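You operate a simulated robot arm through the tools that you are given. There is no shell and no other tool.

The job below is to be done with a simulated robot arm. You get a single attempt, and the scene is never put back.

TASK
Uncross the spool wires: white plug to socket 7, black to 5, yellow to 3, orange to 2.
Fine: four moves, one plug at a time; lift no plug while another wire lies across its wire; the blue plug stays.

It is judged by the outcome, as a careful person would: the job done as asked, and still so three seconds after it is handed in. It fails if anything else is knocked over, pushed out of place, dropped, spilled or broken.

THE ROBOT
A 7-joint arm with a two-finger parallel gripper, fixed in place. Base frame: the origin is on the floor under the middle of its stand, x ahead of it, y to its left, z up. Readings come in cm, degrees, newtons and seconds.
With the tool pointing down near the work surface it reaches from about 52 to 96 cm from the base axis. Its first joint turns from -166.0 to 166.0 degrees. Payload 3.91 kg.
The tool frame sits at the grasp point between the pads (the TCP): z along the fingers, y along the line on which they close. The tips reach 3 cm beyond it. Largest opening 11 cm; finger width 2, thickness 1; the body of the gripper, 4.8 by 11.2 cm, starts 5.5 cm behind the TCP.
Orientation is told as [roll, pitch, yaw] about the base's x, y, z axes, in that order, counted from this pose: with the fingers straight down and closing along the base's y, the tool's x points along the base's -x, its y along +y and its z along -z.

THE INTERFACE
- The arm moves only by the tool drive_tool. Its argument "deltas" is a list of rows, each a list of 7 numbers: the turn, a rotation vector about the tool's x, y, z in degrees, then the shift along the tool's x, y, z in cm, then the gripper command, from -1 (shut) to 1 (fully open), values between in proportion. In form: [[ax, ay, az, tx, ty, tz, hand], ...]. A call has 1 to 20 rows; each row is the pose to reach, as a shift and turn from the pose commanded when the call began, along the tool's axes at that moment. A row lasts 0.2 s, in which the tool goes at most 5 cm and 8.6 degrees; a call with a longer step from one row to the next is refused whole, and so is a gripper value outside its range. A pose out of reach is approached as far as the arm can. The call stops where the force on the tool passes 40 N (or 10 N more than at its start, if that is more) or the arm is blocked; 0.2 s more then pass. The fingers move at their own pace (about 7.2 cm/s each) and stop on an object; they squeeze with about 32 N. The grip force told is the motor's: it shows also when the fingers shut on nothing. Time passes only in rows, and 0.2 s behind the last, so rows that repeat a pose let the fingers close. The reply holds the time, the measured pose of the TCP, the force on the tool along the base axes, the opening and the grip force, in the units named above and with some noise, with the torque about the TCP (base axes, N m) and any sound that the robot's microphone picked up.
- Cameras (640 x 400 px; columns grow to the right, rows downward): "scene" is fixed at [39.85, 65.07, 145.83]; the picture's right is [-0.98, 0.18, 0.00], its down [0.16, 0.89, -0.43] and it looks along [-0.08, -0.43, -0.90] (base axes); focal length 348 px, centre (320, 200). "wrist" rides on the gripper at [7.2, 1.7, -10.3] in the tool frame; the picture's right is [-0.23, 0.97, 0.00], its down [-0.76, -0.18, -0.62] and it looks along [-0.61, -0.14, 0.78] (tool axes); focal length 222 px, centre (320, 200). There is no depth. A picture from a camera that has moved, and an enlarged one, comes with that camera's place and axes in the base frame and with its lens.
- get_image(camera): a new picture of that camera. The clock stands still meanwhile.
- raise_lower(by): slides the trunk up (or, below 0, down) by that many cm; the arm rides with it, the base frame stays. It gives what a move gives, with no picture.
- zoom(camera, box): a new picture of the part [left, top, right, bottom] of that camera's present view, enlarged. The clock stands still meanwhile.
- close_job(): hands the job in; it is judged then, once.

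Nothing tells you positions but the pictures and the camera data. Unless the task says otherwise, let go and move clear before handing in.

The tools are called after "Request:" as name(argument=value, ...) on one line, values as JSON. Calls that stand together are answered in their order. drive_tool: Moves the arm, as the interface text tells. Its arguments: {"type":"object","properties":{"deltas":{"type":"array"}},"required":["deltas"]} The other tools are called the same way: raise_lower (by) moves the trunk up or down; get_image (camera) takes a picture; zoom (camera, box) takes an enlarged picture of a part of a camera's view; close_job () hands the job in.

At the start:

```text
clock: 0.0
position: [27.31, 39.57, 108.9]
tcp_rot: [0.0, 0.0, 0.0]
contact_force: [0.4, -0.2, 0.0]
ft_torque: [0.02, 0.03, -0.01]
grip_width: 10.99
grasp_force: 0.0
trunk travel left (down, up): [-57.5, 10.7]
```

scene: 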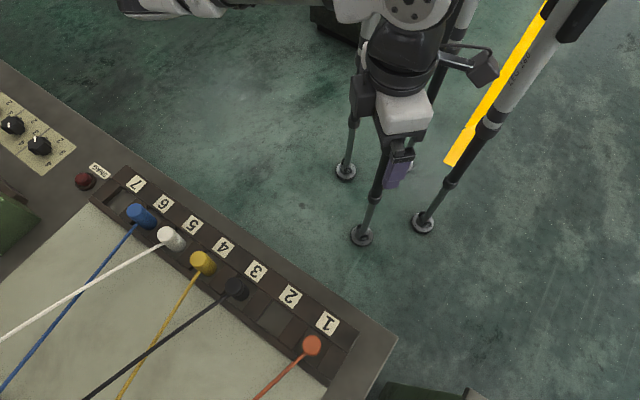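
wrist: 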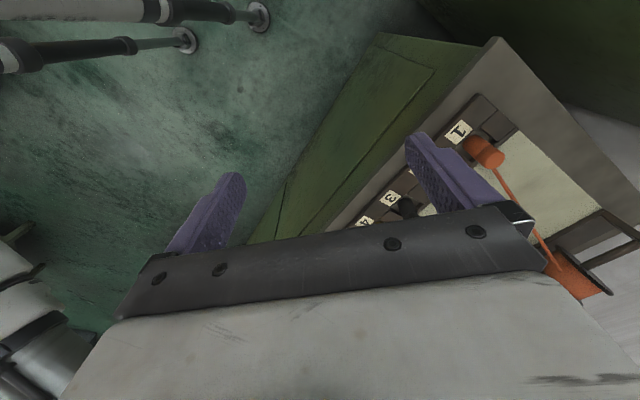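

I see a panel with numbered sockets 1–7 and five plugs: blue, white, yellow, black and orange. I'll look closer before I plan the moves.

Request:
zoom(camera="scene", box=[80, 150, 400, 400])

Request:
zoom(camera="scene", box=[0, 160, 240, 400])

Request:
get_image(camera="wrist")

```text
1.60 times, centred on (240, 275) of scene
camera zoom: at [39.85, 65.07, 145.83], right [-0.98, 0.18, 0.0], down [0.16, 0.89, -0.43], along [-0.08, -0.43, -0.9], focal length 556 px, centre (448, 80)
```

zoom: 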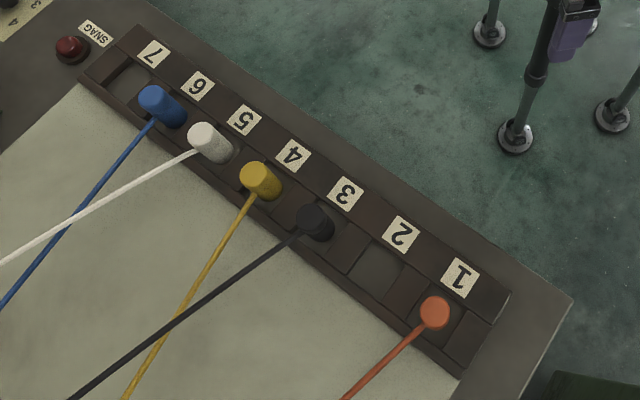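

```text
1.67 times, centred on (120, 280) of scene
camera zoom: at [39.85, 65.07, 145.83], right [-0.98, 0.18, 0.0], down [0.16, 0.89, -0.43], along [-0.08, -0.43, -0.9], focal length 579 px, centre (653, 67)
```

zoom: 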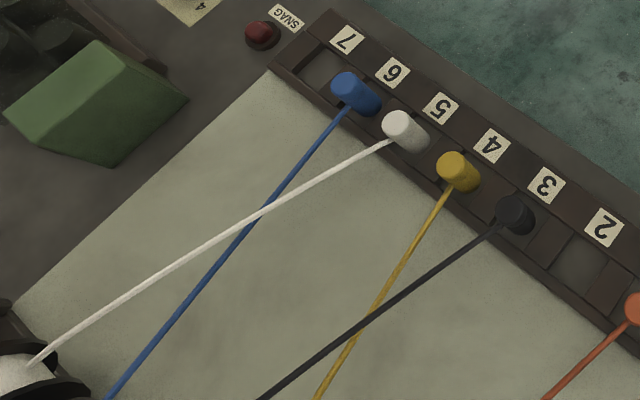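

```text
taken
camera wrist: at [20.03, 41.3, 119.12], right [0.23, 0.97, 0.0], down [0.76, -0.18, 0.62], along [0.61, -0.14, -0.78], focal length 222 px, centre (320, 200)
```

wrist: 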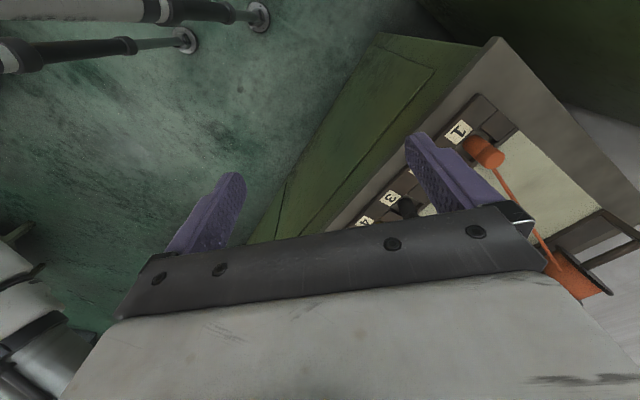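

The orange plug works out at about (40, 62, 89) and the blue at about (66, 35, 89), so the row runs diagonally with roughly 7.5 cm between sockets. I'll turn the gripper so it closes along the row and hover short of the panel for a better wrist view.

Request:
drive_tool(deltas=[[0, 0, -7.4, -2.6, 0, 0, 0], [0, 0, -14.8, -5.2, 0, 0, 0], [0, 0, -22.2, -7.8, 0, 0, 0], [0, 0, -29.6, -10.4, 0, 0, 0], [0, 0, -37, -13, -0.7, 0, 0], [0, 0, -44.3, -15.7, -1.5, 0, 0], [0, 0, -44.3, -15.7, -1.5, 0, 0]])

Request:
get_image(camera="wrist")

Request:
get_image(camera="scene")

```text
clock: 1.6
position: [43.41, 38.17, 108.83]
tcp_rot: [-0.1, 0.0, 44.3]
contact_force: [0.6, 0.2, -0.5]
ft_torque: [0.0, 0.01, -0.02]
grip_width: 5.5
grasp_force: 0.1
trunk travel left (down, up): [-57.5, 10.7]
```

```text
taken
camera wrist: at [36.87, 34.24, 119.26], right [-0.52, 0.86, 0.0], down [0.67, 0.41, 0.62], along [0.53, 0.32, -0.78], focal length 222 px, centre (320, 200)
```

wrist: 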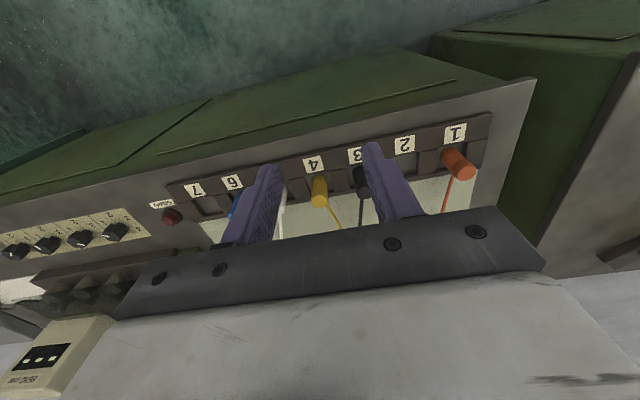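

```text
taken
```

scene: 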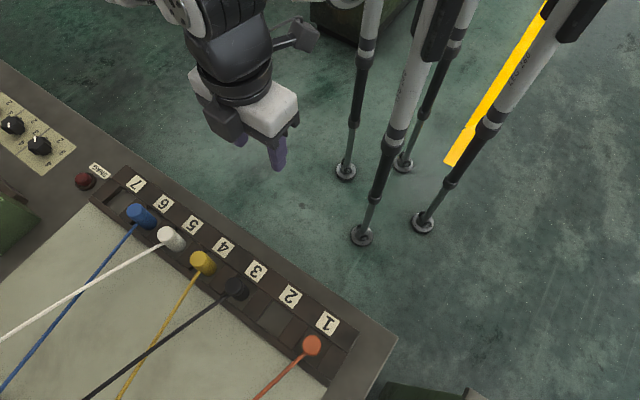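

The hover worked and the wrist camera now sees the row. I'll zoom into both views to measure the plug and socket geometry.

Request:
zoom(camera="wrist", box=[150, 90, 510, 260])

Request:
zoom(camera="scene", box=[80, 160, 240, 260])

Request:
zoom(camera="scene", box=[200, 260, 400, 400])

```text
1.78 times, centred on (330, 175) of wrist
camera zoom: at [36.87, 34.24, 119.26], right [-0.52, 0.86, 0.0], down [0.67, 0.41, 0.62], along [0.53, 0.32, -0.78], focal length 395 px, centre (302, 244)
```

zoom: 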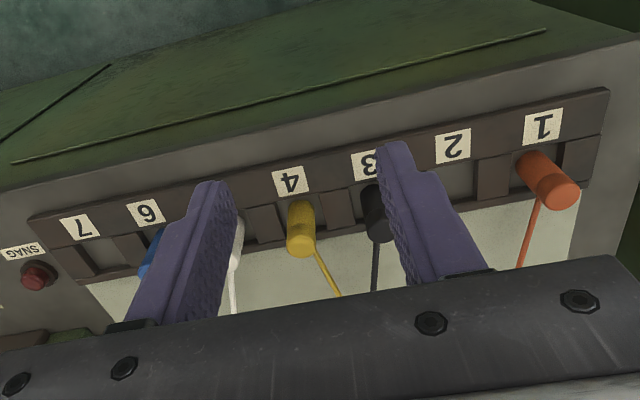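

```text
4.00 times, centred on (160, 210) of scene
camera zoom: at [39.85, 65.07, 145.83], right [-0.98, 0.18, 0.0], down [0.16, 0.89, -0.43], along [-0.08, -0.43, -0.9], focal length 1390 px, centre (960, 160)
```

zoom: 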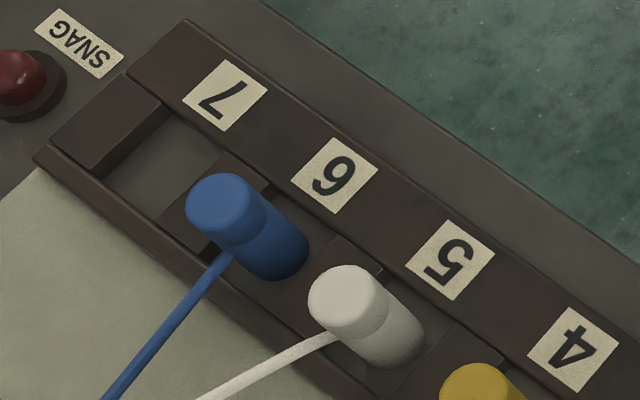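

```text
2.86 times, centred on (300, 330) of scene
camera zoom: at [39.85, 65.07, 145.83], right [-0.98, 0.18, 0.0], down [0.16, 0.89, -0.43], along [-0.08, -0.43, -0.9], focal length 993 px, centre (377, -171)
```

zoom: 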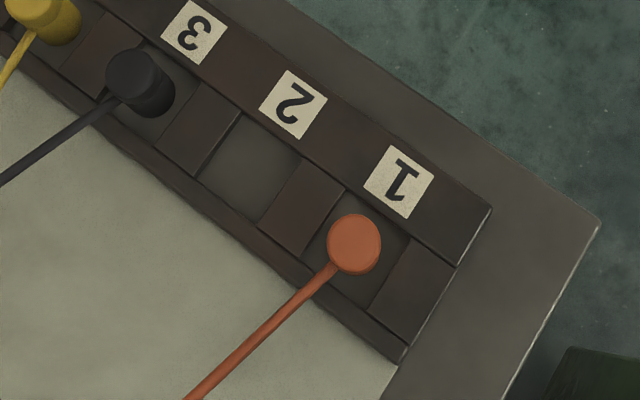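

Triangulating the yellow and white plugs puts their tops at z ≈ 91, diameter ≈ 3.1 cm and centres ≈ 7.3 cm apart. Next I'll zoom further to get the rail height and pocket depth.

Request:
zoom(camera="scene", box=[85, 155, 165, 205])

Request:
zoom(camera="scene", box=[130, 205, 210, 255])

Request:
zoom(camera="scene", box=[230, 270, 350, 345])

Request:
zoom(camera="scene", box=[0, 280, 192, 400])

```text
8.00 times, centred on (125, 180) of scene
camera zoom: at [39.85, 65.07, 145.83], right [-0.98, 0.18, 0.0], down [0.16, 0.89, -0.43], along [-0.08, -0.43, -0.9], focal length 2781 px, centre (1880, 360)
```

zoom: 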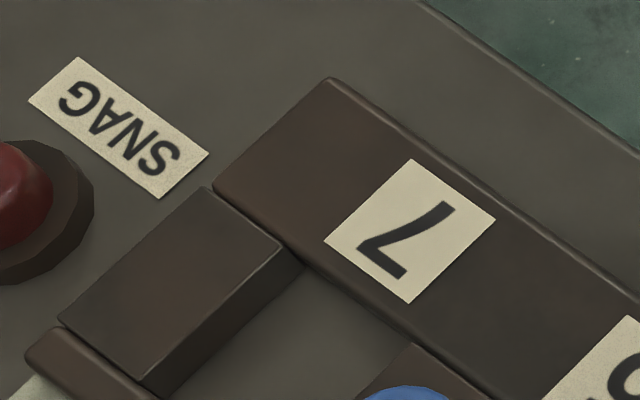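

```text
8.00 times, centred on (170, 230) of scene
camera zoom: at [39.85, 65.07, 145.83], right [-0.98, 0.18, 0.0], down [0.16, 0.89, -0.43], along [-0.08, -0.43, -0.9], focal length 2781 px, centre (1520, -40)
```

zoom: 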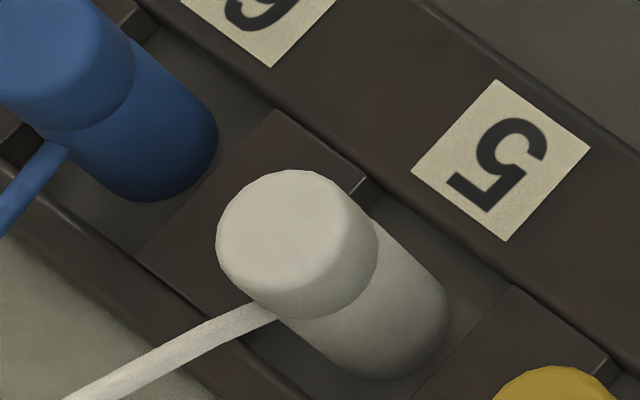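

```text
5.33 times, centred on (290, 308) of scene
camera zoom: at [39.85, 65.07, 145.83], right [-0.98, 0.18, 0.0], down [0.16, 0.89, -0.43], along [-0.08, -0.43, -0.9], focal length 1854 px, centre (480, -373)
```

zoom: 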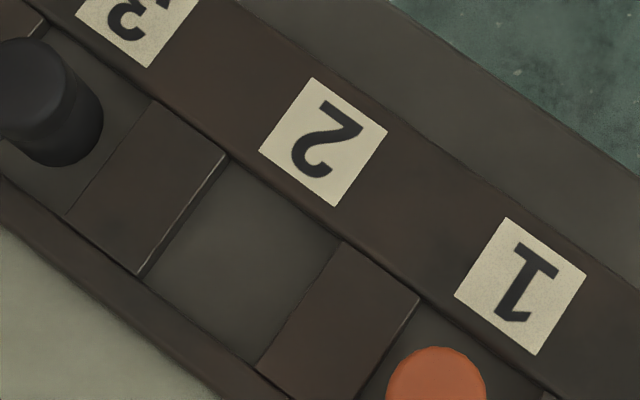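

```text
3.33 times, centred on (96, 340) of scene
camera zoom: at [39.85, 65.07, 145.83], right [-0.98, 0.18, 0.0], down [0.16, 0.89, -0.43], along [-0.08, -0.43, -0.9], focal length 1159 px, centre (1067, -267)
```

zoom: 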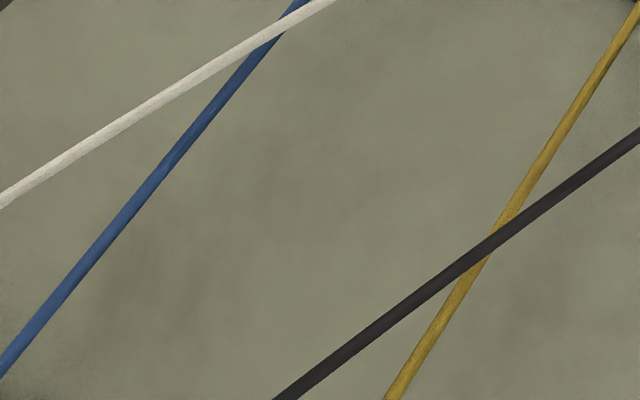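

The plugs stand in shallow pockets, with tops at about z 91, pocket floor about 86 and divider tops about 87. I take socket n to be at (40.5, 61.9) + (n-1)·(5.23, -5.26), and white lies over blue while black lies over yellow. I'll go above the white plug first.

Request:
drive_tool(deltas=[[0, 0, 0, -3.0, -2.1, 0, 0], [0, 0, 0, -6.0, -4.3, 0, 0], [0, 0, 0, -9.0, -6.5, 0, 0], [0, 0, 0, -12.0, -8.6, 0, 0], [0, 0, 0, -14.75, -10.7, 0, 0], [0, 0, 0, -14.75, -10.7, 0, 0]])

Request:
get_image(camera="wrist")

Request:
get_image(camera="scene")

```text
clock: 3.0
position: [61.1, 40.51, 108.87]
tcp_rot: [-0.1, 0.0, 44.2]
contact_force: [0.7, -0.4, 0.7]
ft_torque: [0.0, -0.02, 0.01]
grip_width: 5.52
grasp_force: 0.0
trunk travel left (down, up): [-57.5, 10.7]
```

```text
taken
camera wrist: at [54.68, 36.79, 119.17], right [-0.52, 0.86, 0.0], down [0.67, 0.41, 0.62], along [0.53, 0.32, -0.78], focal length 222 px, centre (320, 200)
```

wrist: 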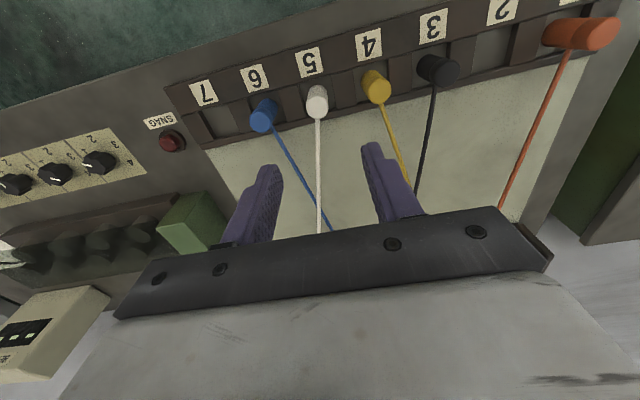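

```text
taken
```

scene: 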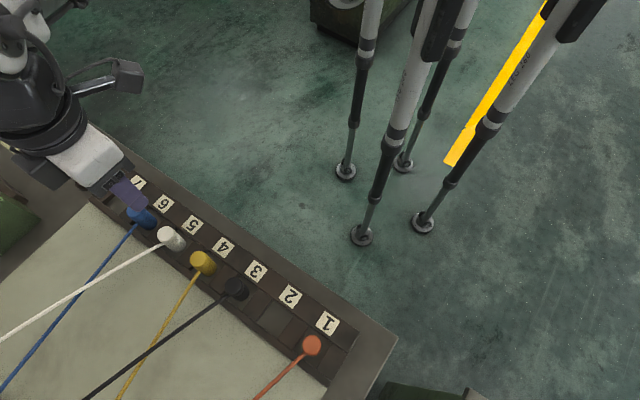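

I'm above the white plug and the whole row is in clear view. I'll zoom the wrist camera to refine the positions.

Request:
zoom(camera="wrist", box=[180, 30, 420, 180])

Request:
zoom(camera="wrist", box=[420, 0, 640, 138])

Request:
zoom(camera="wrist", box=[180, 100, 540, 260])

```text
2.67 times, centred on (300, 105) of wrist
camera zoom: at [54.68, 36.79, 119.17], right [-0.52, 0.86, 0.0], down [0.67, 0.41, 0.62], along [0.53, 0.32, -0.78], focal length 592 px, centre (373, 453)
```

zoom: 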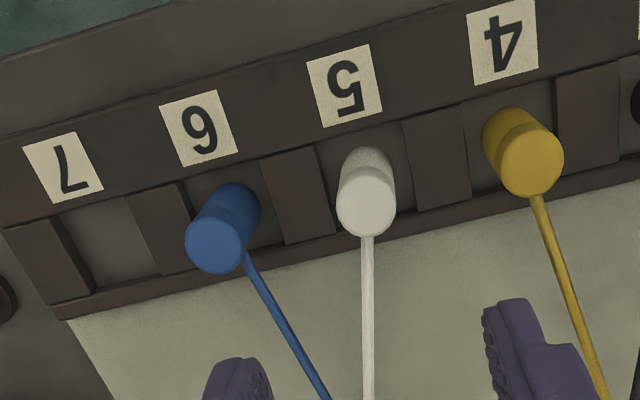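

```text
2.90 times, centred on (530, 69) of wrist
camera zoom: at [54.68, 36.79, 119.17], right [-0.52, 0.86, 0.0], down [0.67, 0.41, 0.62], along [0.53, 0.32, -0.78], focal length 644 px, centre (-289, 580)
```

zoom: 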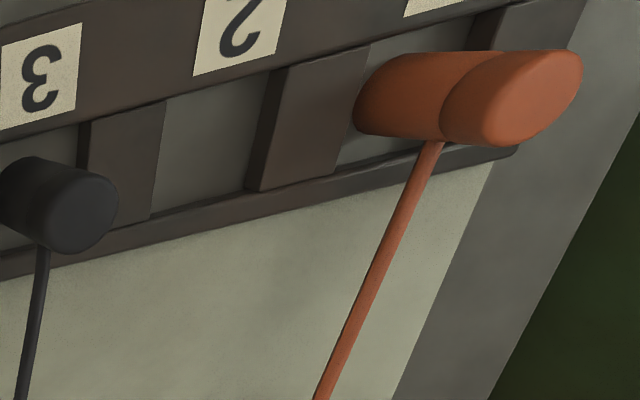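

```text
1.78 times, centred on (360, 180) of wrist
camera zoom: at [54.68, 36.79, 119.17], right [-0.52, 0.86, 0.0], down [0.67, 0.41, 0.62], along [0.53, 0.32, -0.78], focal length 395 px, centre (249, 236)
```

zoom: 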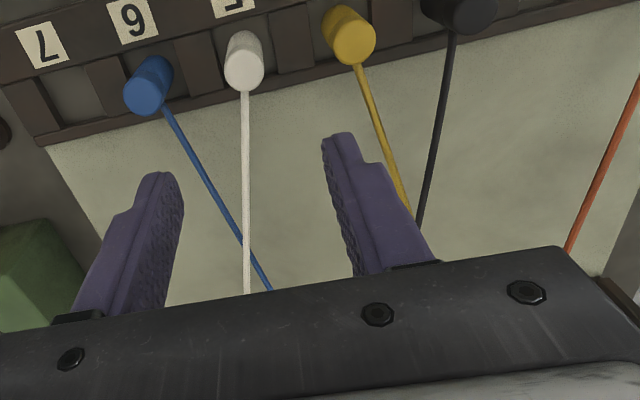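

The two views agree: the white plug is at about (61.7, 40.6) with its top near z 91, and the divider tops are at about 87. I'll centre on it and descend to just above its top.

Request:
drive_tool(deltas=[[0, 0, -0.5, -0.3, -0.2, 3.5, 0], [0, 0, -0.5, -0.53, -0.38, 7.0, 0], [0, 0, -0.5, -0.53, -0.38, 11.0, 0], [0, 0, -0.5, -0.53, -0.38, 14.4, 0], [0, 0, -0.5, -0.53, -0.38, 14.4, 0]])

Request:
get_image(camera="wrist")

Request:
zoom(camera="scene", box=[60, 140, 260, 280])

```text
clock: 4.2
position: [61.51, 40.76, 94.12]
tcp_rot: [0.0, 0.0, 44.8]
contact_force: [-0.3, -0.3, 0.4]
ft_torque: [-0.01, 0.02, 0.01]
grip_width: 5.49
grasp_force: 0.0
trunk travel left (down, up): [-57.5, 10.7]
```

```text
taken
camera wrist: at [55.14, 36.94, 104.56], right [-0.53, 0.85, 0.0], down [0.67, 0.41, 0.62], along [0.53, 0.33, -0.78], focal length 222 px, centre (320, 200)
```

wrist: 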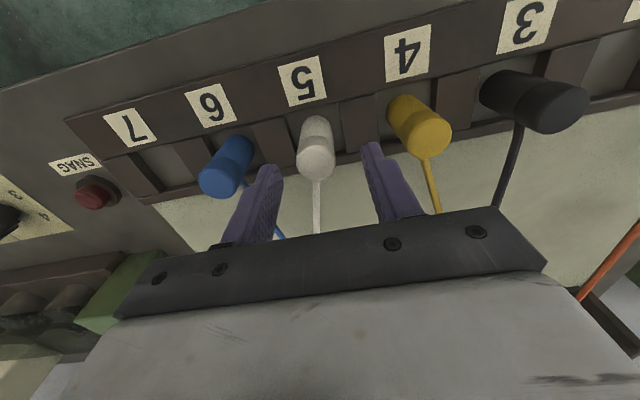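

```text
2.86 times, centred on (160, 210) of scene
camera zoom: at [39.85, 65.07, 145.83], right [-0.98, 0.18, 0.0], down [0.16, 0.89, -0.43], along [-0.08, -0.43, -0.9], focal length 993 px, centre (777, 171)
```

zoom: 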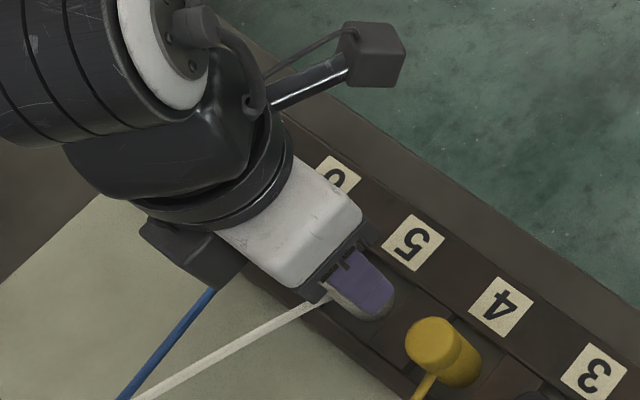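

I'm just above the white plug, and it looks well centred between the fingers. I'll zoom in to check the centring.

Request:
zoom(camera="wrist", box=[220, 90, 420, 215])

```text
3.20 times, centred on (320, 152) of wrist
camera zoom: at [55.14, 36.94, 104.56], right [-0.53, 0.85, 0.0], down [0.67, 0.41, 0.62], along [0.53, 0.33, -0.78], focal length 711 px, centre (320, 352)
```

zoom: 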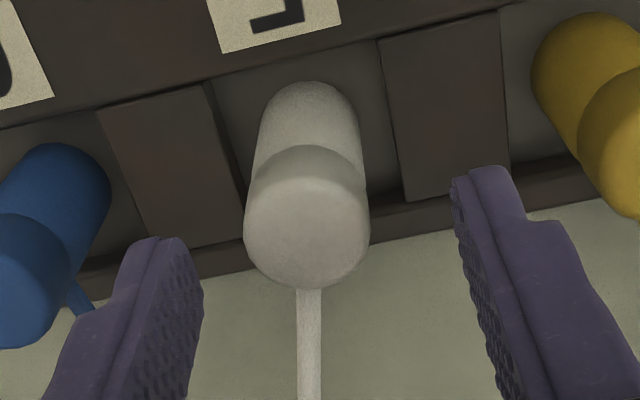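

The plug is within about 0.25 cm of centre. I'll make a small correction, descend to grip height with the tips kept above the dividers, and then close.

Request:
drive_tool(deltas=[[0, 0, 0, 0, -0.2, 1.2, 0], [0, 0, 0, 0, -0.2, 2.4, 0], [0, 0, 0, 0, -0.2, 3.3, 0], [0, 0, 0, 0, -0.2, 3.3, 0]])

Request:
zoom(camera="wrist", box=[180, 80, 460, 255])

Request:
zoom(camera="scene", box=[60, 140, 260, 280])

```text
clock: 5.2
position: [61.88, 40.69, 90.94]
tcp_rot: [0.0, 0.1, 44.8]
contact_force: [0.0, 0.2, 0.0]
ft_torque: [0.01, 0.0, -0.03]
grip_width: 5.47
grasp_force: 0.0
trunk travel left (down, up): [-57.5, 10.7]
```

```text
2.29 times, centred on (320, 168) of wrist
camera zoom: at [55.44, 36.77, 101.33], right [-0.52, 0.85, 0.0], down [0.67, 0.41, 0.62], along [0.53, 0.33, -0.78], focal length 508 px, centre (320, 274)
```

zoom: 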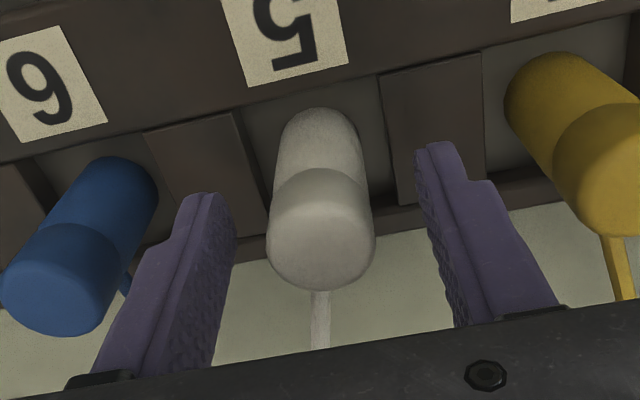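

```text
2.86 times, centred on (160, 210) of scene
camera zoom: at [39.85, 65.07, 145.83], right [-0.98, 0.18, 0.0], down [0.16, 0.89, -0.43], along [-0.08, -0.43, -0.9], focal length 993 px, centre (777, 171)
```

zoom: 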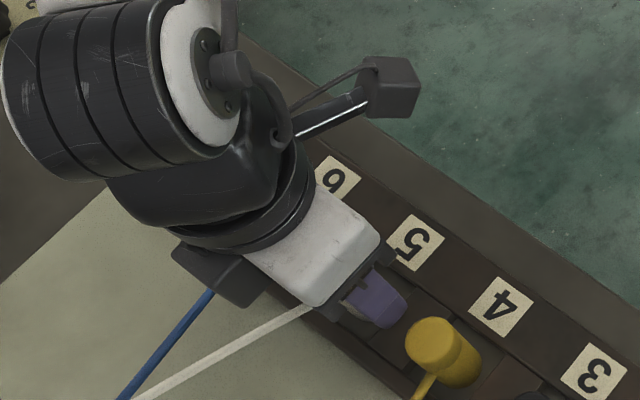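

The white plug is centred with the fingers straddling it above the dividers. I'm closing on it now.

Request:
drive_tool(deltas=[[0, 0, 0, 0, 0, 0, -0.4], [0, 0, 0, 0, 0, 0, -1], [0, 0, 0, 0, 0, 0, -1], [0, 0, 0, 0, 0, 0, -1]])

Request:
zoom(camera="wrist", box=[180, 80, 460, 255])

```text
clock: 6.2
position: [61.91, 40.63, 91.05]
tcp_rot: [0.0, 0.0, 44.8]
contact_force: [-0.4, -0.5, 0.4]
ft_torque: [0.0, 0.01, -0.04]
grip_width: 2.69
grasp_force: 32.4
trunk travel left (down, up): [-57.5, 10.7]
```

```text
2.29 times, centred on (320, 168) of wrist
camera zoom: at [55.44, 36.78, 101.34], right [-0.53, 0.85, 0.0], down [0.67, 0.41, 0.62], along [0.53, 0.33, -0.78], focal length 508 px, centre (320, 274)
```

zoom: 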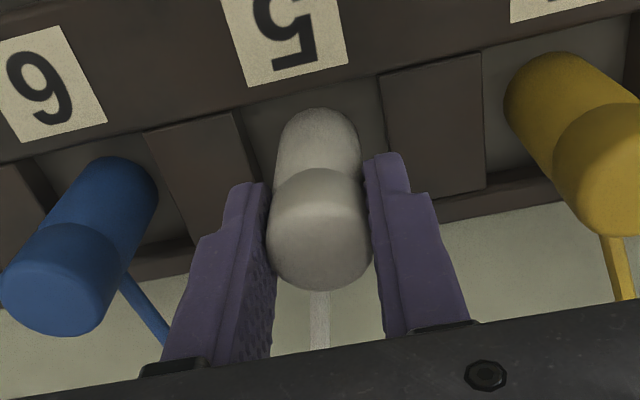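

I have the white plug (width 2.69, grip 32 N), and nothing lies on its wire. I'll lift it straight up and check.

Request:
drive_tool(deltas=[[0, 0, 0, 0, 0, -1, -1], [0, 0, 0, 0, 0, -2.5, -1], [0, 0, 0, 0, 0, -4.5, -1], [0, 0, 0, 0, 0, -6.5, -1], [0, 0, 0, 0, 0, -8.5, -1], [0, 0, 0, 0, 0, -9.5, -1], [0, 0, 0, 0, 0, -9.5, -1]])

Request:
get_image(camera="wrist")

Request:
get_image(camera="scene")

```text
clock: 7.8
position: [61.93, 40.81, 100.71]
tcp_rot: [0.0, 0.0, 44.8]
contact_force: [-0.2, -0.7, -0.6]
ft_torque: [-0.02, -0.01, -0.03]
grip_width: 2.69
grasp_force: 31.8
trunk travel left (down, up): [-57.5, 10.7]
```

```text
taken
camera wrist: at [55.48, 36.95, 110.99], right [-0.52, 0.85, 0.0], down [0.67, 0.41, 0.62], along [0.53, 0.33, -0.78], focal length 222 px, centre (320, 200)
```

wrist: 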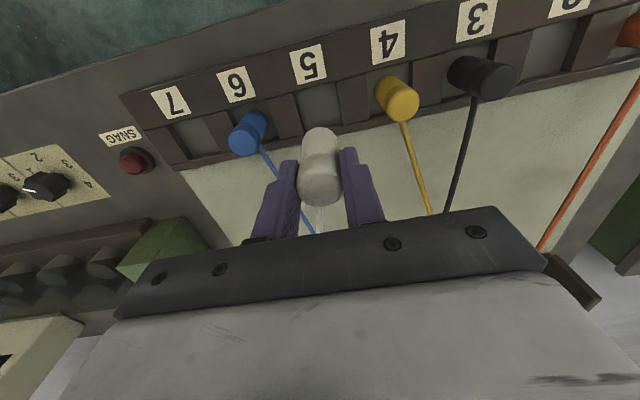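

```text
taken
```

scene: 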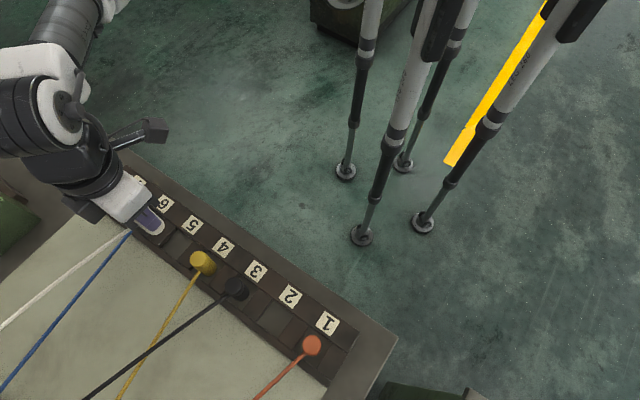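

The white plug is up, its bottom about 4 cm above the blue plug's top. I'll carry it over the blue plug to above socket 7.

Request:
drive_tool(deltas=[[0, 0, 0, 0, -1.5, 0, -1], [0, 0, 0, 0, -4, 0, -1], [0, 0, 0, 0, -6.5, 0, -1], [0, 0, 0, 0, -9, 0, -1], [0, 0, 0, 0, -11.5, 0, -1], [0, 0, 0, 0, -13.8, 0, -1], [0, 0, 0, 0, -14.75, 0, -1], [0, 0, 0, 0, -14.75, 0, -1]])

Request:
get_image(camera="wrist")

Request:
get_image(camera="scene")

```text
clock: 9.6
position: [72.34, 30.24, 100.71]
tcp_rot: [0.0, -0.1, 44.8]
contact_force: [-0.9, -0.3, -1.3]
ft_torque: [-0.01, -0.01, 0.0]
grip_width: 2.67
grasp_force: 32.1
trunk travel left (down, up): [-57.5, 10.7]
```

```text
taken
camera wrist: at [65.84, 26.35, 111.01], right [-0.53, 0.85, 0.0], down [0.67, 0.41, 0.62], along [0.53, 0.33, -0.78], focal length 222 px, centre (320, 200)
```

wrist: 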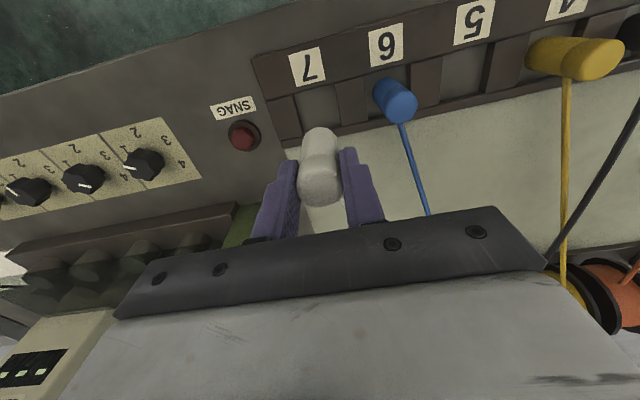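

```text
taken
```

scene: 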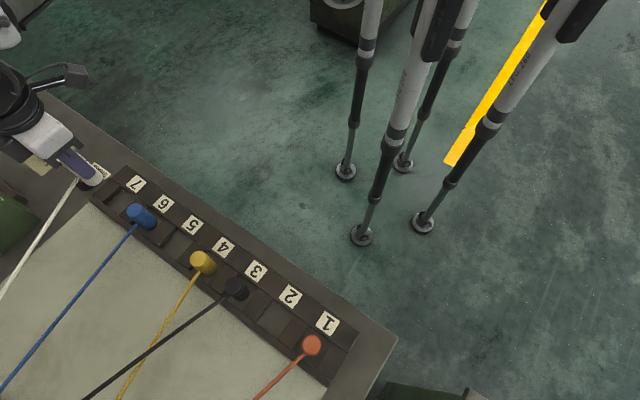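

White is now above socket 7. I'll compare the pocket position in the wrist view before lowering.

Request:
zoom(camera="wrist", box=[240, 40, 440, 165])

```text
3.20 times, centred on (340, 102) of wrist
camera zoom: at [65.84, 26.35, 111.01], right [-0.53, 0.85, 0.0], down [0.67, 0.41, 0.62], along [0.53, 0.33, -0.78], focal length 711 px, centre (256, 512)
```

zoom: 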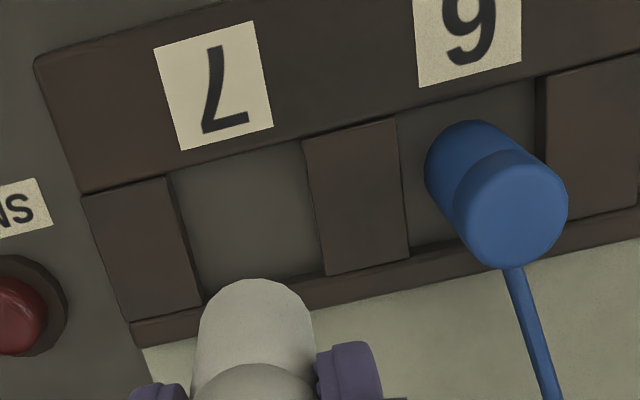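

Pocket 7 is centred under the plug to within 0.2 cm. I'll lower it to the same seat height with a small trim.

Request:
drive_tool(deltas=[[0, 0, 0, 0.1, -0.15, 2, -1], [0, 0, 0, 0.1, -0.15, 4.5, -1], [0, 0, 0, 0.1, -0.15, 6.5, -1], [0, 0, 0, 0.1, -0.15, 8.0, -1], [0, 0, 0, 0.1, -0.15, 9.0, -1], [0, 0, 0, 0.1, -0.15, 9.4, -1], [0, 0, 0, 0.1, -0.15, 9.4, -1]])

Request:
zoom(camera="wrist", box=[180, 80, 460, 255])

Request:
zoom(camera="scene", box=[60, 140, 260, 280])

```text
clock: 11.2
position: [72.28, 30.11, 91.0]
tcp_rot: [0.1, 0.0, 44.9]
contact_force: [0.5, 0.4, -1.7]
ft_torque: [-0.02, -0.01, -0.02]
grip_width: 2.68
grasp_force: 32.0
trunk travel left (down, up): [-57.5, 10.7]
```

```text
2.29 times, centred on (320, 168) of wrist
camera zoom: at [65.86, 26.13, 101.44], right [-0.53, 0.85, 0.0], down [0.67, 0.41, 0.62], along [0.53, 0.33, -0.78], focal length 508 px, centre (320, 274)
```

zoom: 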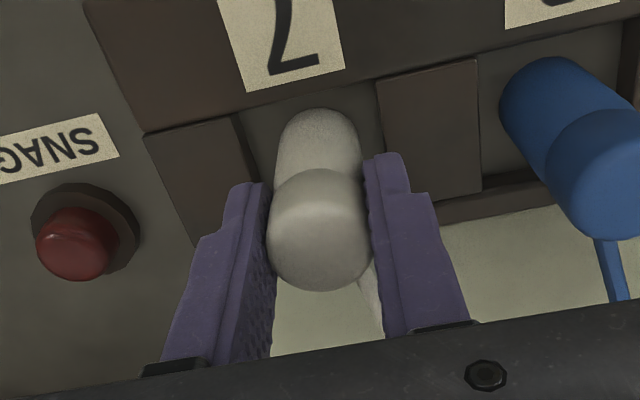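

```text
2.86 times, centred on (160, 210) of scene
camera zoom: at [39.85, 65.07, 145.83], right [-0.98, 0.18, 0.0], down [0.16, 0.89, -0.43], along [-0.08, -0.43, -0.9], focal length 993 px, centre (777, 171)
```

zoom: 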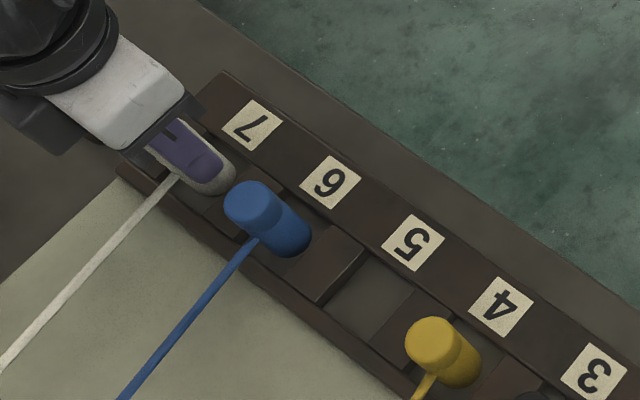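

White is down in socket 7 at the same height it was gripped. I'll settle it the last millimetre, open, and rise.

Request:
drive_tool(deltas=[[0, 0, 0, 0, 0, 0.12, -1], [0, 0, 0, 0, 0, 0.12, -1], [0, 0, 0, 0, 0, 0.12, -0.2], [0, 0, 0, 0, 0, 0.12, 0], [0, 0, 0, 0, 0, 0.12, 0]])

Request:
zoom(camera="wrist", box=[180, 80, 460, 255])

```text
clock: 12.4
position: [72.28, 30.02, 90.98]
tcp_rot: [0.0, 0.0, 44.8]
contact_force: [-0.2, -0.4, 0.3]
ft_torque: [0.0, 0.0, -0.07]
grip_width: 5.52
grasp_force: 0.0
trunk travel left (down, up): [-57.5, 10.7]
```

```text
2.29 times, centred on (320, 168) of wrist
camera zoom: at [65.89, 26.16, 101.35], right [-0.53, 0.85, 0.0], down [0.67, 0.41, 0.62], along [0.53, 0.33, -0.78], focal length 508 px, centre (320, 274)
```

zoom: 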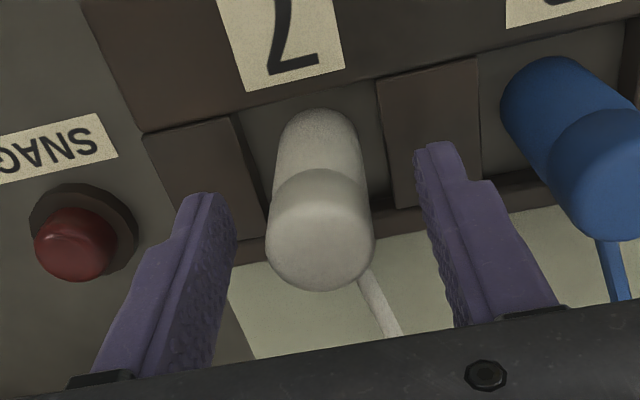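

White is standing in socket 7. I'll rise clear and travel to above the black plug at socket 3.

Request:
drive_tool(deltas=[[0, 0, 0, 0, 0, -1.5, 0], [0, 0, 0, 0, 0, -4, 0], [0, 0, 0, 0, 0, -8, 0], [0, 0, 0, 0, 0, -12, 0], [0, 0, 0, 0, 2, -14, 0], [0, 0, 0, 0, 6, -14, 0], [0, 0, 0, 0, 10.5, -14, 0], [0, 0, 0, 0, 15, -14, 0], [0, 0, 0, 0, 19.5, -14, 0], [0, 0, 0, 0, 24, -14, 0], [0, 0, 0, 0, 28, -14, 0], [0, 0, 0, 0, 29.7, -14, 0], [0, 0, 0, 0, 29.7, -14, 0]])

Request:
get_image(camera="wrist")

Request:
get_image(camera="scene")

Request:
zoom(camera="wrist", box=[220, 60, 420, 185])

```text
clock: 15.2
position: [51.38, 51.06, 104.91]
tcp_rot: [-0.1, 0.0, 44.8]
contact_force: [-0.5, -0.1, 1.3]
ft_torque: [-0.04, -0.03, 0.0]
grip_width: 5.49
grasp_force: 0.1
trunk travel left (down, up): [-57.5, 10.7]
```

```text
taken
camera wrist: at [45.01, 47.3, 115.22], right [-0.52, 0.85, 0.0], down [0.67, 0.41, 0.62], along [0.53, 0.33, -0.78], focal length 222 px, centre (320, 200)
```

wrist: 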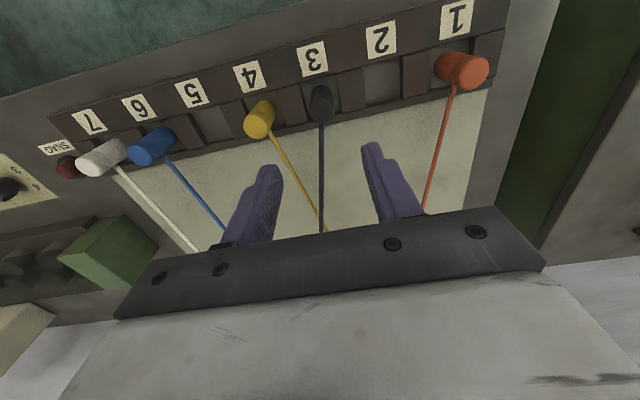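

```text
taken
```

scene: 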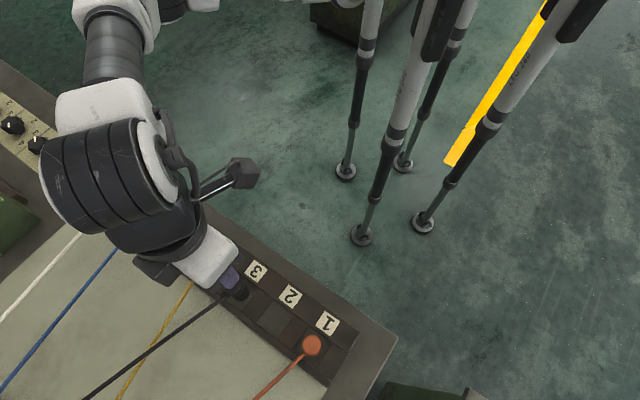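

```text
3.20 times, centred on (320, 122) of wrist
camera zoom: at [45.01, 47.3, 115.22], right [-0.52, 0.85, 0.0], down [0.67, 0.41, 0.62], along [0.53, 0.33, -0.78], focal length 711 px, centre (320, 448)
```

zoom: 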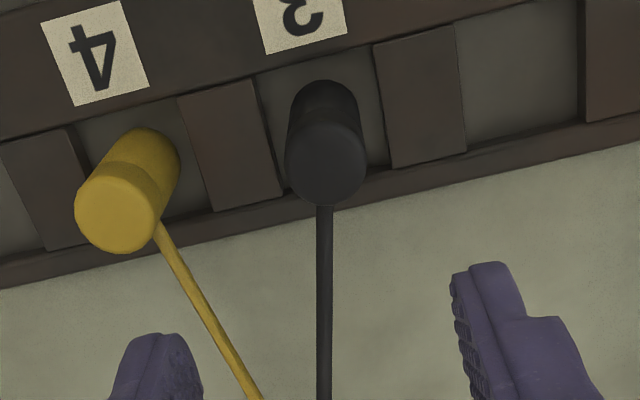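

The black plug is nearly under the gripper, with its wire on top of the yellow wire and nothing across it. I'll trim and descend around it.

Request:
drive_tool(deltas=[[0, 0, 0, -0.1, 0.1, 3, 0], [0, 0, 0, -0.16, 0.19, 6.5, 0], [0, 0, 0, -0.16, 0.19, 9.5, 0], [0, 0, 0, -0.16, 0.19, 11, 0], [0, 0, 0, -0.16, 0.19, 12.2, 0], [0, 0, 0, -0.16, 0.19, 13.2, 0], [0, 0, 0, -0.16, 0.19, 14.0, 0], [0, 0, 0, -0.16, 0.19, 14.0, 0]])

Request:
zoom(camera="wrist", box=[180, 80, 460, 255])

```text
clock: 17.0
position: [51.38, 51.34, 90.94]
tcp_rot: [-0.1, 0.0, 44.9]
contact_force: [-0.3, 0.0, -0.8]
ft_torque: [0.02, -0.02, -0.01]
grip_width: 5.52
grasp_force: 0.1
trunk travel left (down, up): [-57.5, 10.7]
```

```text
2.29 times, centred on (320, 168) of wrist
camera zoom: at [44.99, 47.52, 101.34], right [-0.53, 0.85, 0.0], down [0.67, 0.41, 0.62], along [0.53, 0.33, -0.78], focal length 508 px, centre (320, 274)
```

zoom: 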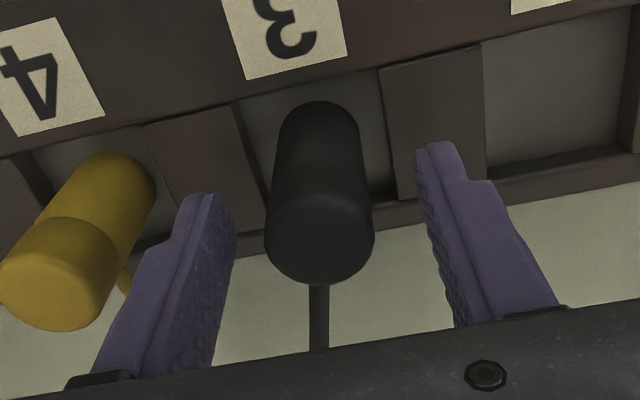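

The black plug is centred between the fingers. I'll close, then lift straight up.

Request:
drive_tool(deltas=[[0, 0, 0, 0, 0, 0, -0.4], [0, 0, 0, 0, 0, 0, -1], [0, 0, 0, 0, 0, 0, -1], [0, 0, 0, 0, 0, 0, -1]])

Request:
drive_tool(deltas=[[0, 0, 0, 0, 0, -1, -1], [0, 0, 0, 0, 0, -2.5, -1], [0, 0, 0, 0, 0, -4.5, -1], [0, 0, 0, 0, 0, -6.5, -1], [0, 0, 0, 0, 0, -8.5, -1], [0, 0, 0, 0, 0, -9.5, -1], [0, 0, 0, 0, 0, -9.5, -1]])

Request:
get_image(camera="wrist")

Request:
get_image(camera="scene")

```text
clock: 18.0
position: [51.44, 51.47, 91.07]
tcp_rot: [0.0, -0.1, 44.8]
contact_force: [-0.7, 0.1, -0.1]
ft_torque: [0.02, 0.01, 0.02]
grip_width: 2.68
grasp_force: 32.1
trunk travel left (down, up): [-57.5, 10.7]
```

```text
clock: 19.6
position: [51.4, 51.38, 100.67]
tcp_rot: [0.0, 0.0, 44.9]
contact_force: [0.2, -0.3, -1.0]
ft_torque: [-0.01, 0.03, 0.0]
grip_width: 2.64
grasp_force: 31.9
trunk travel left (down, up): [-57.5, 10.7]
```

```text
taken
camera wrist: at [44.96, 47.47, 110.91], right [-0.53, 0.85, 0.0], down [0.67, 0.41, 0.62], along [0.53, 0.33, -0.78], focal length 222 px, centre (320, 200)
```

wrist: 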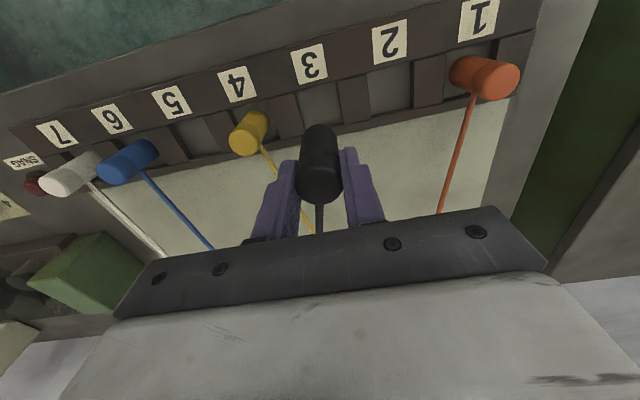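

```text
taken
```

scene: 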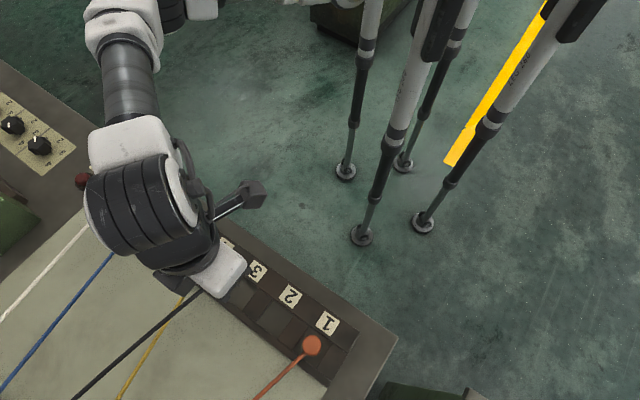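

Black is lifted cleanly. I'll carry it over the yellow plug to above socket 5.

Request:
drive_tool(deltas=[[0, 0, 0, 0, -1.5, 0, -1], [0, 0, 0, 0, -4, 0, -1], [0, 0, 0, 0, -6.5, 0, -1], [0, 0, 0, 0, -9, 0, -1], [0, 0, 0, 0, -11.5, 0, -1], [0, 0, 0, 0, -13.8, 0, -1], [0, 0, 0, 0, -14.85, 0, -1], [0, 0, 0, 0, -14.85, 0, -1]])

Request:
get_image(camera="wrist")

Request:
zoom(camera="wrist", box=[240, 40, 440, 165])

Request:
get_image(camera="scene")

```text
clock: 21.4
position: [61.77, 40.73, 100.54]
tcp_rot: [0.0, 0.0, 44.8]
contact_force: [0.8, 0.5, -1.7]
ft_torque: [0.02, 0.01, 0.0]
grip_width: 2.67
grasp_force: 31.8
trunk travel left (down, up): [-57.5, 10.7]
```

```text
taken
camera wrist: at [55.47, 36.9, 110.93], right [-0.53, 0.85, 0.0], down [0.67, 0.41, 0.62], along [0.53, 0.33, -0.78], focal length 222 px, centre (320, 200)
```

wrist: 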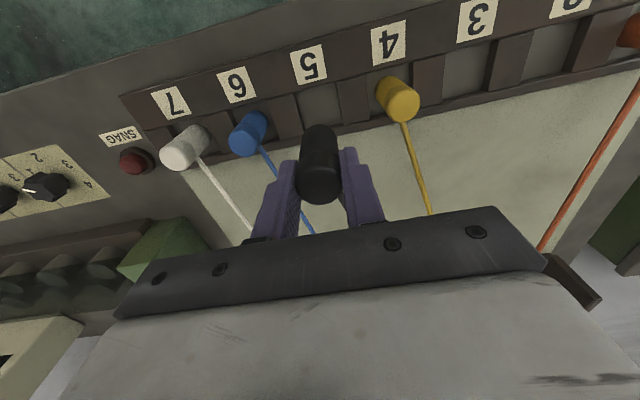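

```text
3.20 times, centred on (340, 102) of wrist
camera zoom: at [55.47, 36.9, 110.93], right [-0.53, 0.85, 0.0], down [0.67, 0.41, 0.62], along [0.53, 0.33, -0.78], focal length 711 px, centre (256, 512)
```

zoom: 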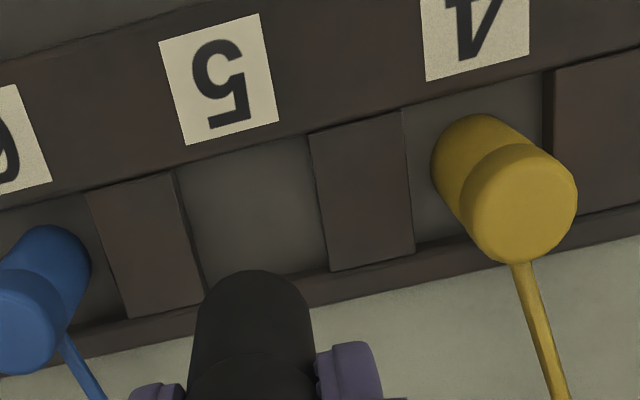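

```text
taken
```

scene: 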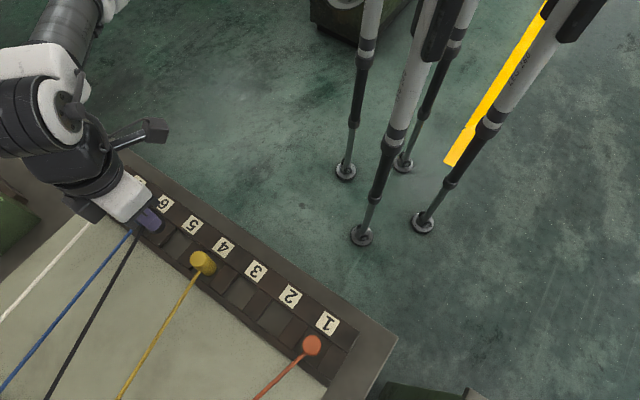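

Socket 5 is centred under black to within about 0.3 cm. I'll lower with a small trim.

Request:
drive_tool(deltas=[[0, 0, 0, 0.2, 0.05, 2, -1], [0, 0, 0, 0.2, 0.05, 4.5, -1], [0, 0, 0, 0.2, 0.05, 6.5, -1], [0, 0, 0, 0.2, 0.05, 8.0, -1], [0, 0, 0, 0.2, 0.05, 9.0, -1], [0, 0, 0, 0.2, 0.05, 9.4, -1], [0, 0, 0, 0.2, 0.05, 9.5, -1], [0, 0, 0, 0.2, 0.05, 9.5, -1]])

Request:
zoom(camera="wrist", box=[180, 80, 460, 255])

Request:
zoom(camera="scene", box=[60, 140, 260, 280])

```text
clock: 23.2
position: [61.62, 40.64, 90.99]
tcp_rot: [0.0, 0.0, 44.8]
contact_force: [0.6, 0.4, -1.0]
ft_torque: [0.01, -0.03, 0.01]
grip_width: 2.64
grasp_force: 32.1
trunk travel left (down, up): [-57.5, 10.7]
```

```text
2.29 times, centred on (320, 168) of wrist
camera zoom: at [55.23, 36.84, 101.38], right [-0.53, 0.85, 0.0], down [0.67, 0.41, 0.62], along [0.53, 0.33, -0.78], focal length 508 px, centre (320, 274)
```

zoom: 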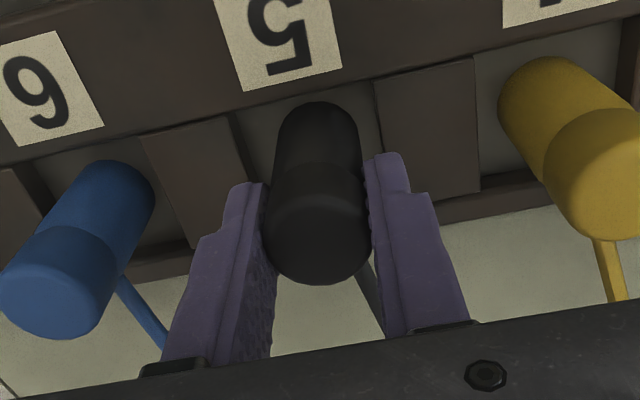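

```text
2.86 times, centred on (160, 210) of scene
camera zoom: at [39.85, 65.07, 145.83], right [-0.98, 0.18, 0.0], down [0.16, 0.89, -0.43], along [-0.08, -0.43, -0.9], focal length 993 px, centre (777, 171)
```

zoom: 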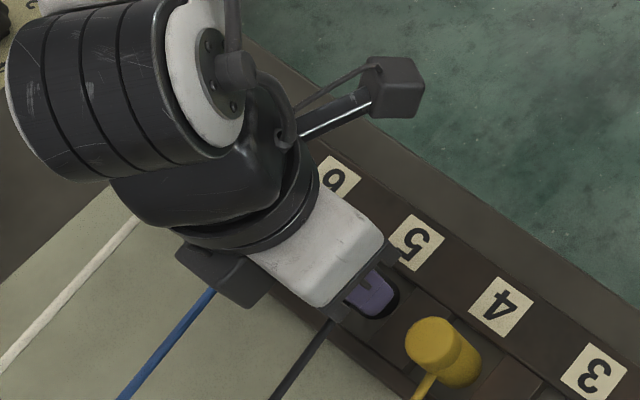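

Black is seated in socket 5. I'll open and check it stays upright.

Request:
drive_tool(deltas=[[0, 0, 0, 0, 0, 0.05, -1], [0, 0, 0, 0, 0, 0.05, -0.2], [0, 0, 0, 0, 0, 0.05, 0], [0, 0, 0, 0, 0, 0.05, 0]])

Request:
zoom(camera="wrist", box=[180, 80, 460, 255])

```text
clock: 24.2
position: [61.67, 40.73, 90.95]
tcp_rot: [0.1, -0.1, 44.8]
contact_force: [0.6, 0.8, 0.2]
ft_torque: [0.0, 0.06, 0.0]
grip_width: 5.54
grasp_force: 0.0
trunk travel left (down, up): [-57.5, 10.7]
```

```text
2.29 times, centred on (320, 168) of wrist
camera zoom: at [55.2, 36.84, 101.31], right [-0.53, 0.85, 0.0], down [0.67, 0.41, 0.62], along [0.53, 0.33, -0.78], focal length 508 px, centre (320, 274)
```

zoom: 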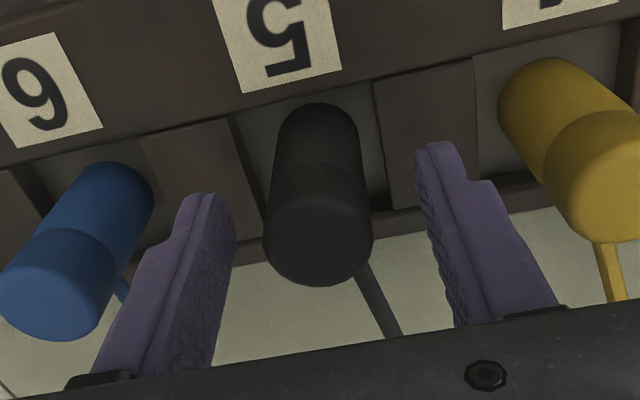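

Black stands upright in socket 5. Next I'll rise and move above the yellow plug at socket 4.

Request:
drive_tool(deltas=[[0, 0, 0, 0, 0, -1.5, 0], [0, 0, 0, 0, 0, -4, 0], [0, 0, 0, 0, 0, -8, 0], [0, 0, 0, 0, 0, -12, 0], [0, 0, 0, 0, 2, -14, 0], [0, 0, 0, 0, 5, -14, 0], [0, 0, 0, 0, 7.4, -14, 0], [0, 0, 0, 0, 7.4, -14, 0]])

Request:
get_image(camera="wrist")

Request:
zoom(camera="wrist", box=[220, 60, 420, 185])

Request:
get_image(camera="scene")

```text
clock: 26.0
position: [56.34, 45.93, 104.98]
tcp_rot: [0.1, -0.1, 44.8]
contact_force: [0.3, -0.2, 1.2]
ft_torque: [0.03, -0.01, -0.01]
grip_width: 5.51
grasp_force: 0.0
trunk travel left (down, up): [-57.5, 10.7]
```

```text
taken
camera wrist: at [49.94, 42.09, 115.3], right [-0.52, 0.85, 0.0], down [0.67, 0.41, 0.62], along [0.53, 0.33, -0.78], focal length 222 px, centre (320, 200)
```

wrist: 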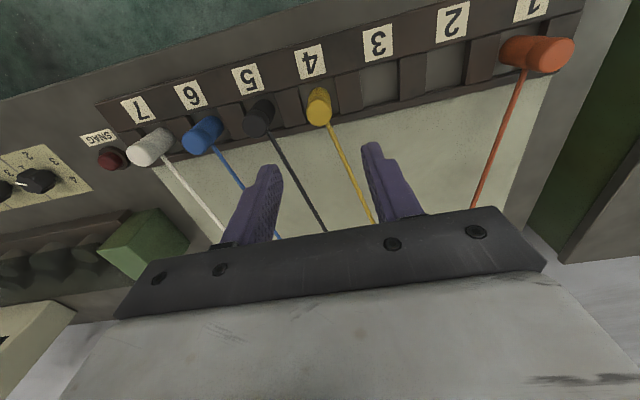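

```text
3.20 times, centred on (320, 122) of wrist
camera zoom: at [49.94, 42.09, 115.3], right [-0.52, 0.85, 0.0], down [0.67, 0.41, 0.62], along [0.53, 0.33, -0.78], focal length 711 px, centre (320, 448)
```

zoom: 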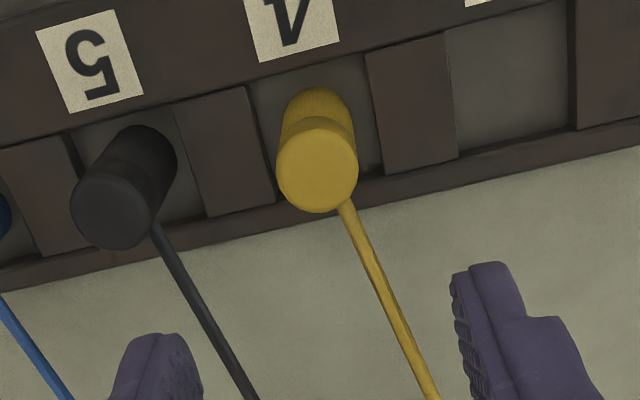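

```text
taken
```

scene: 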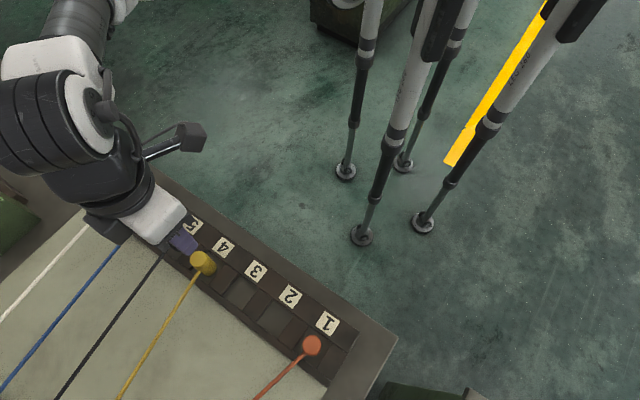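

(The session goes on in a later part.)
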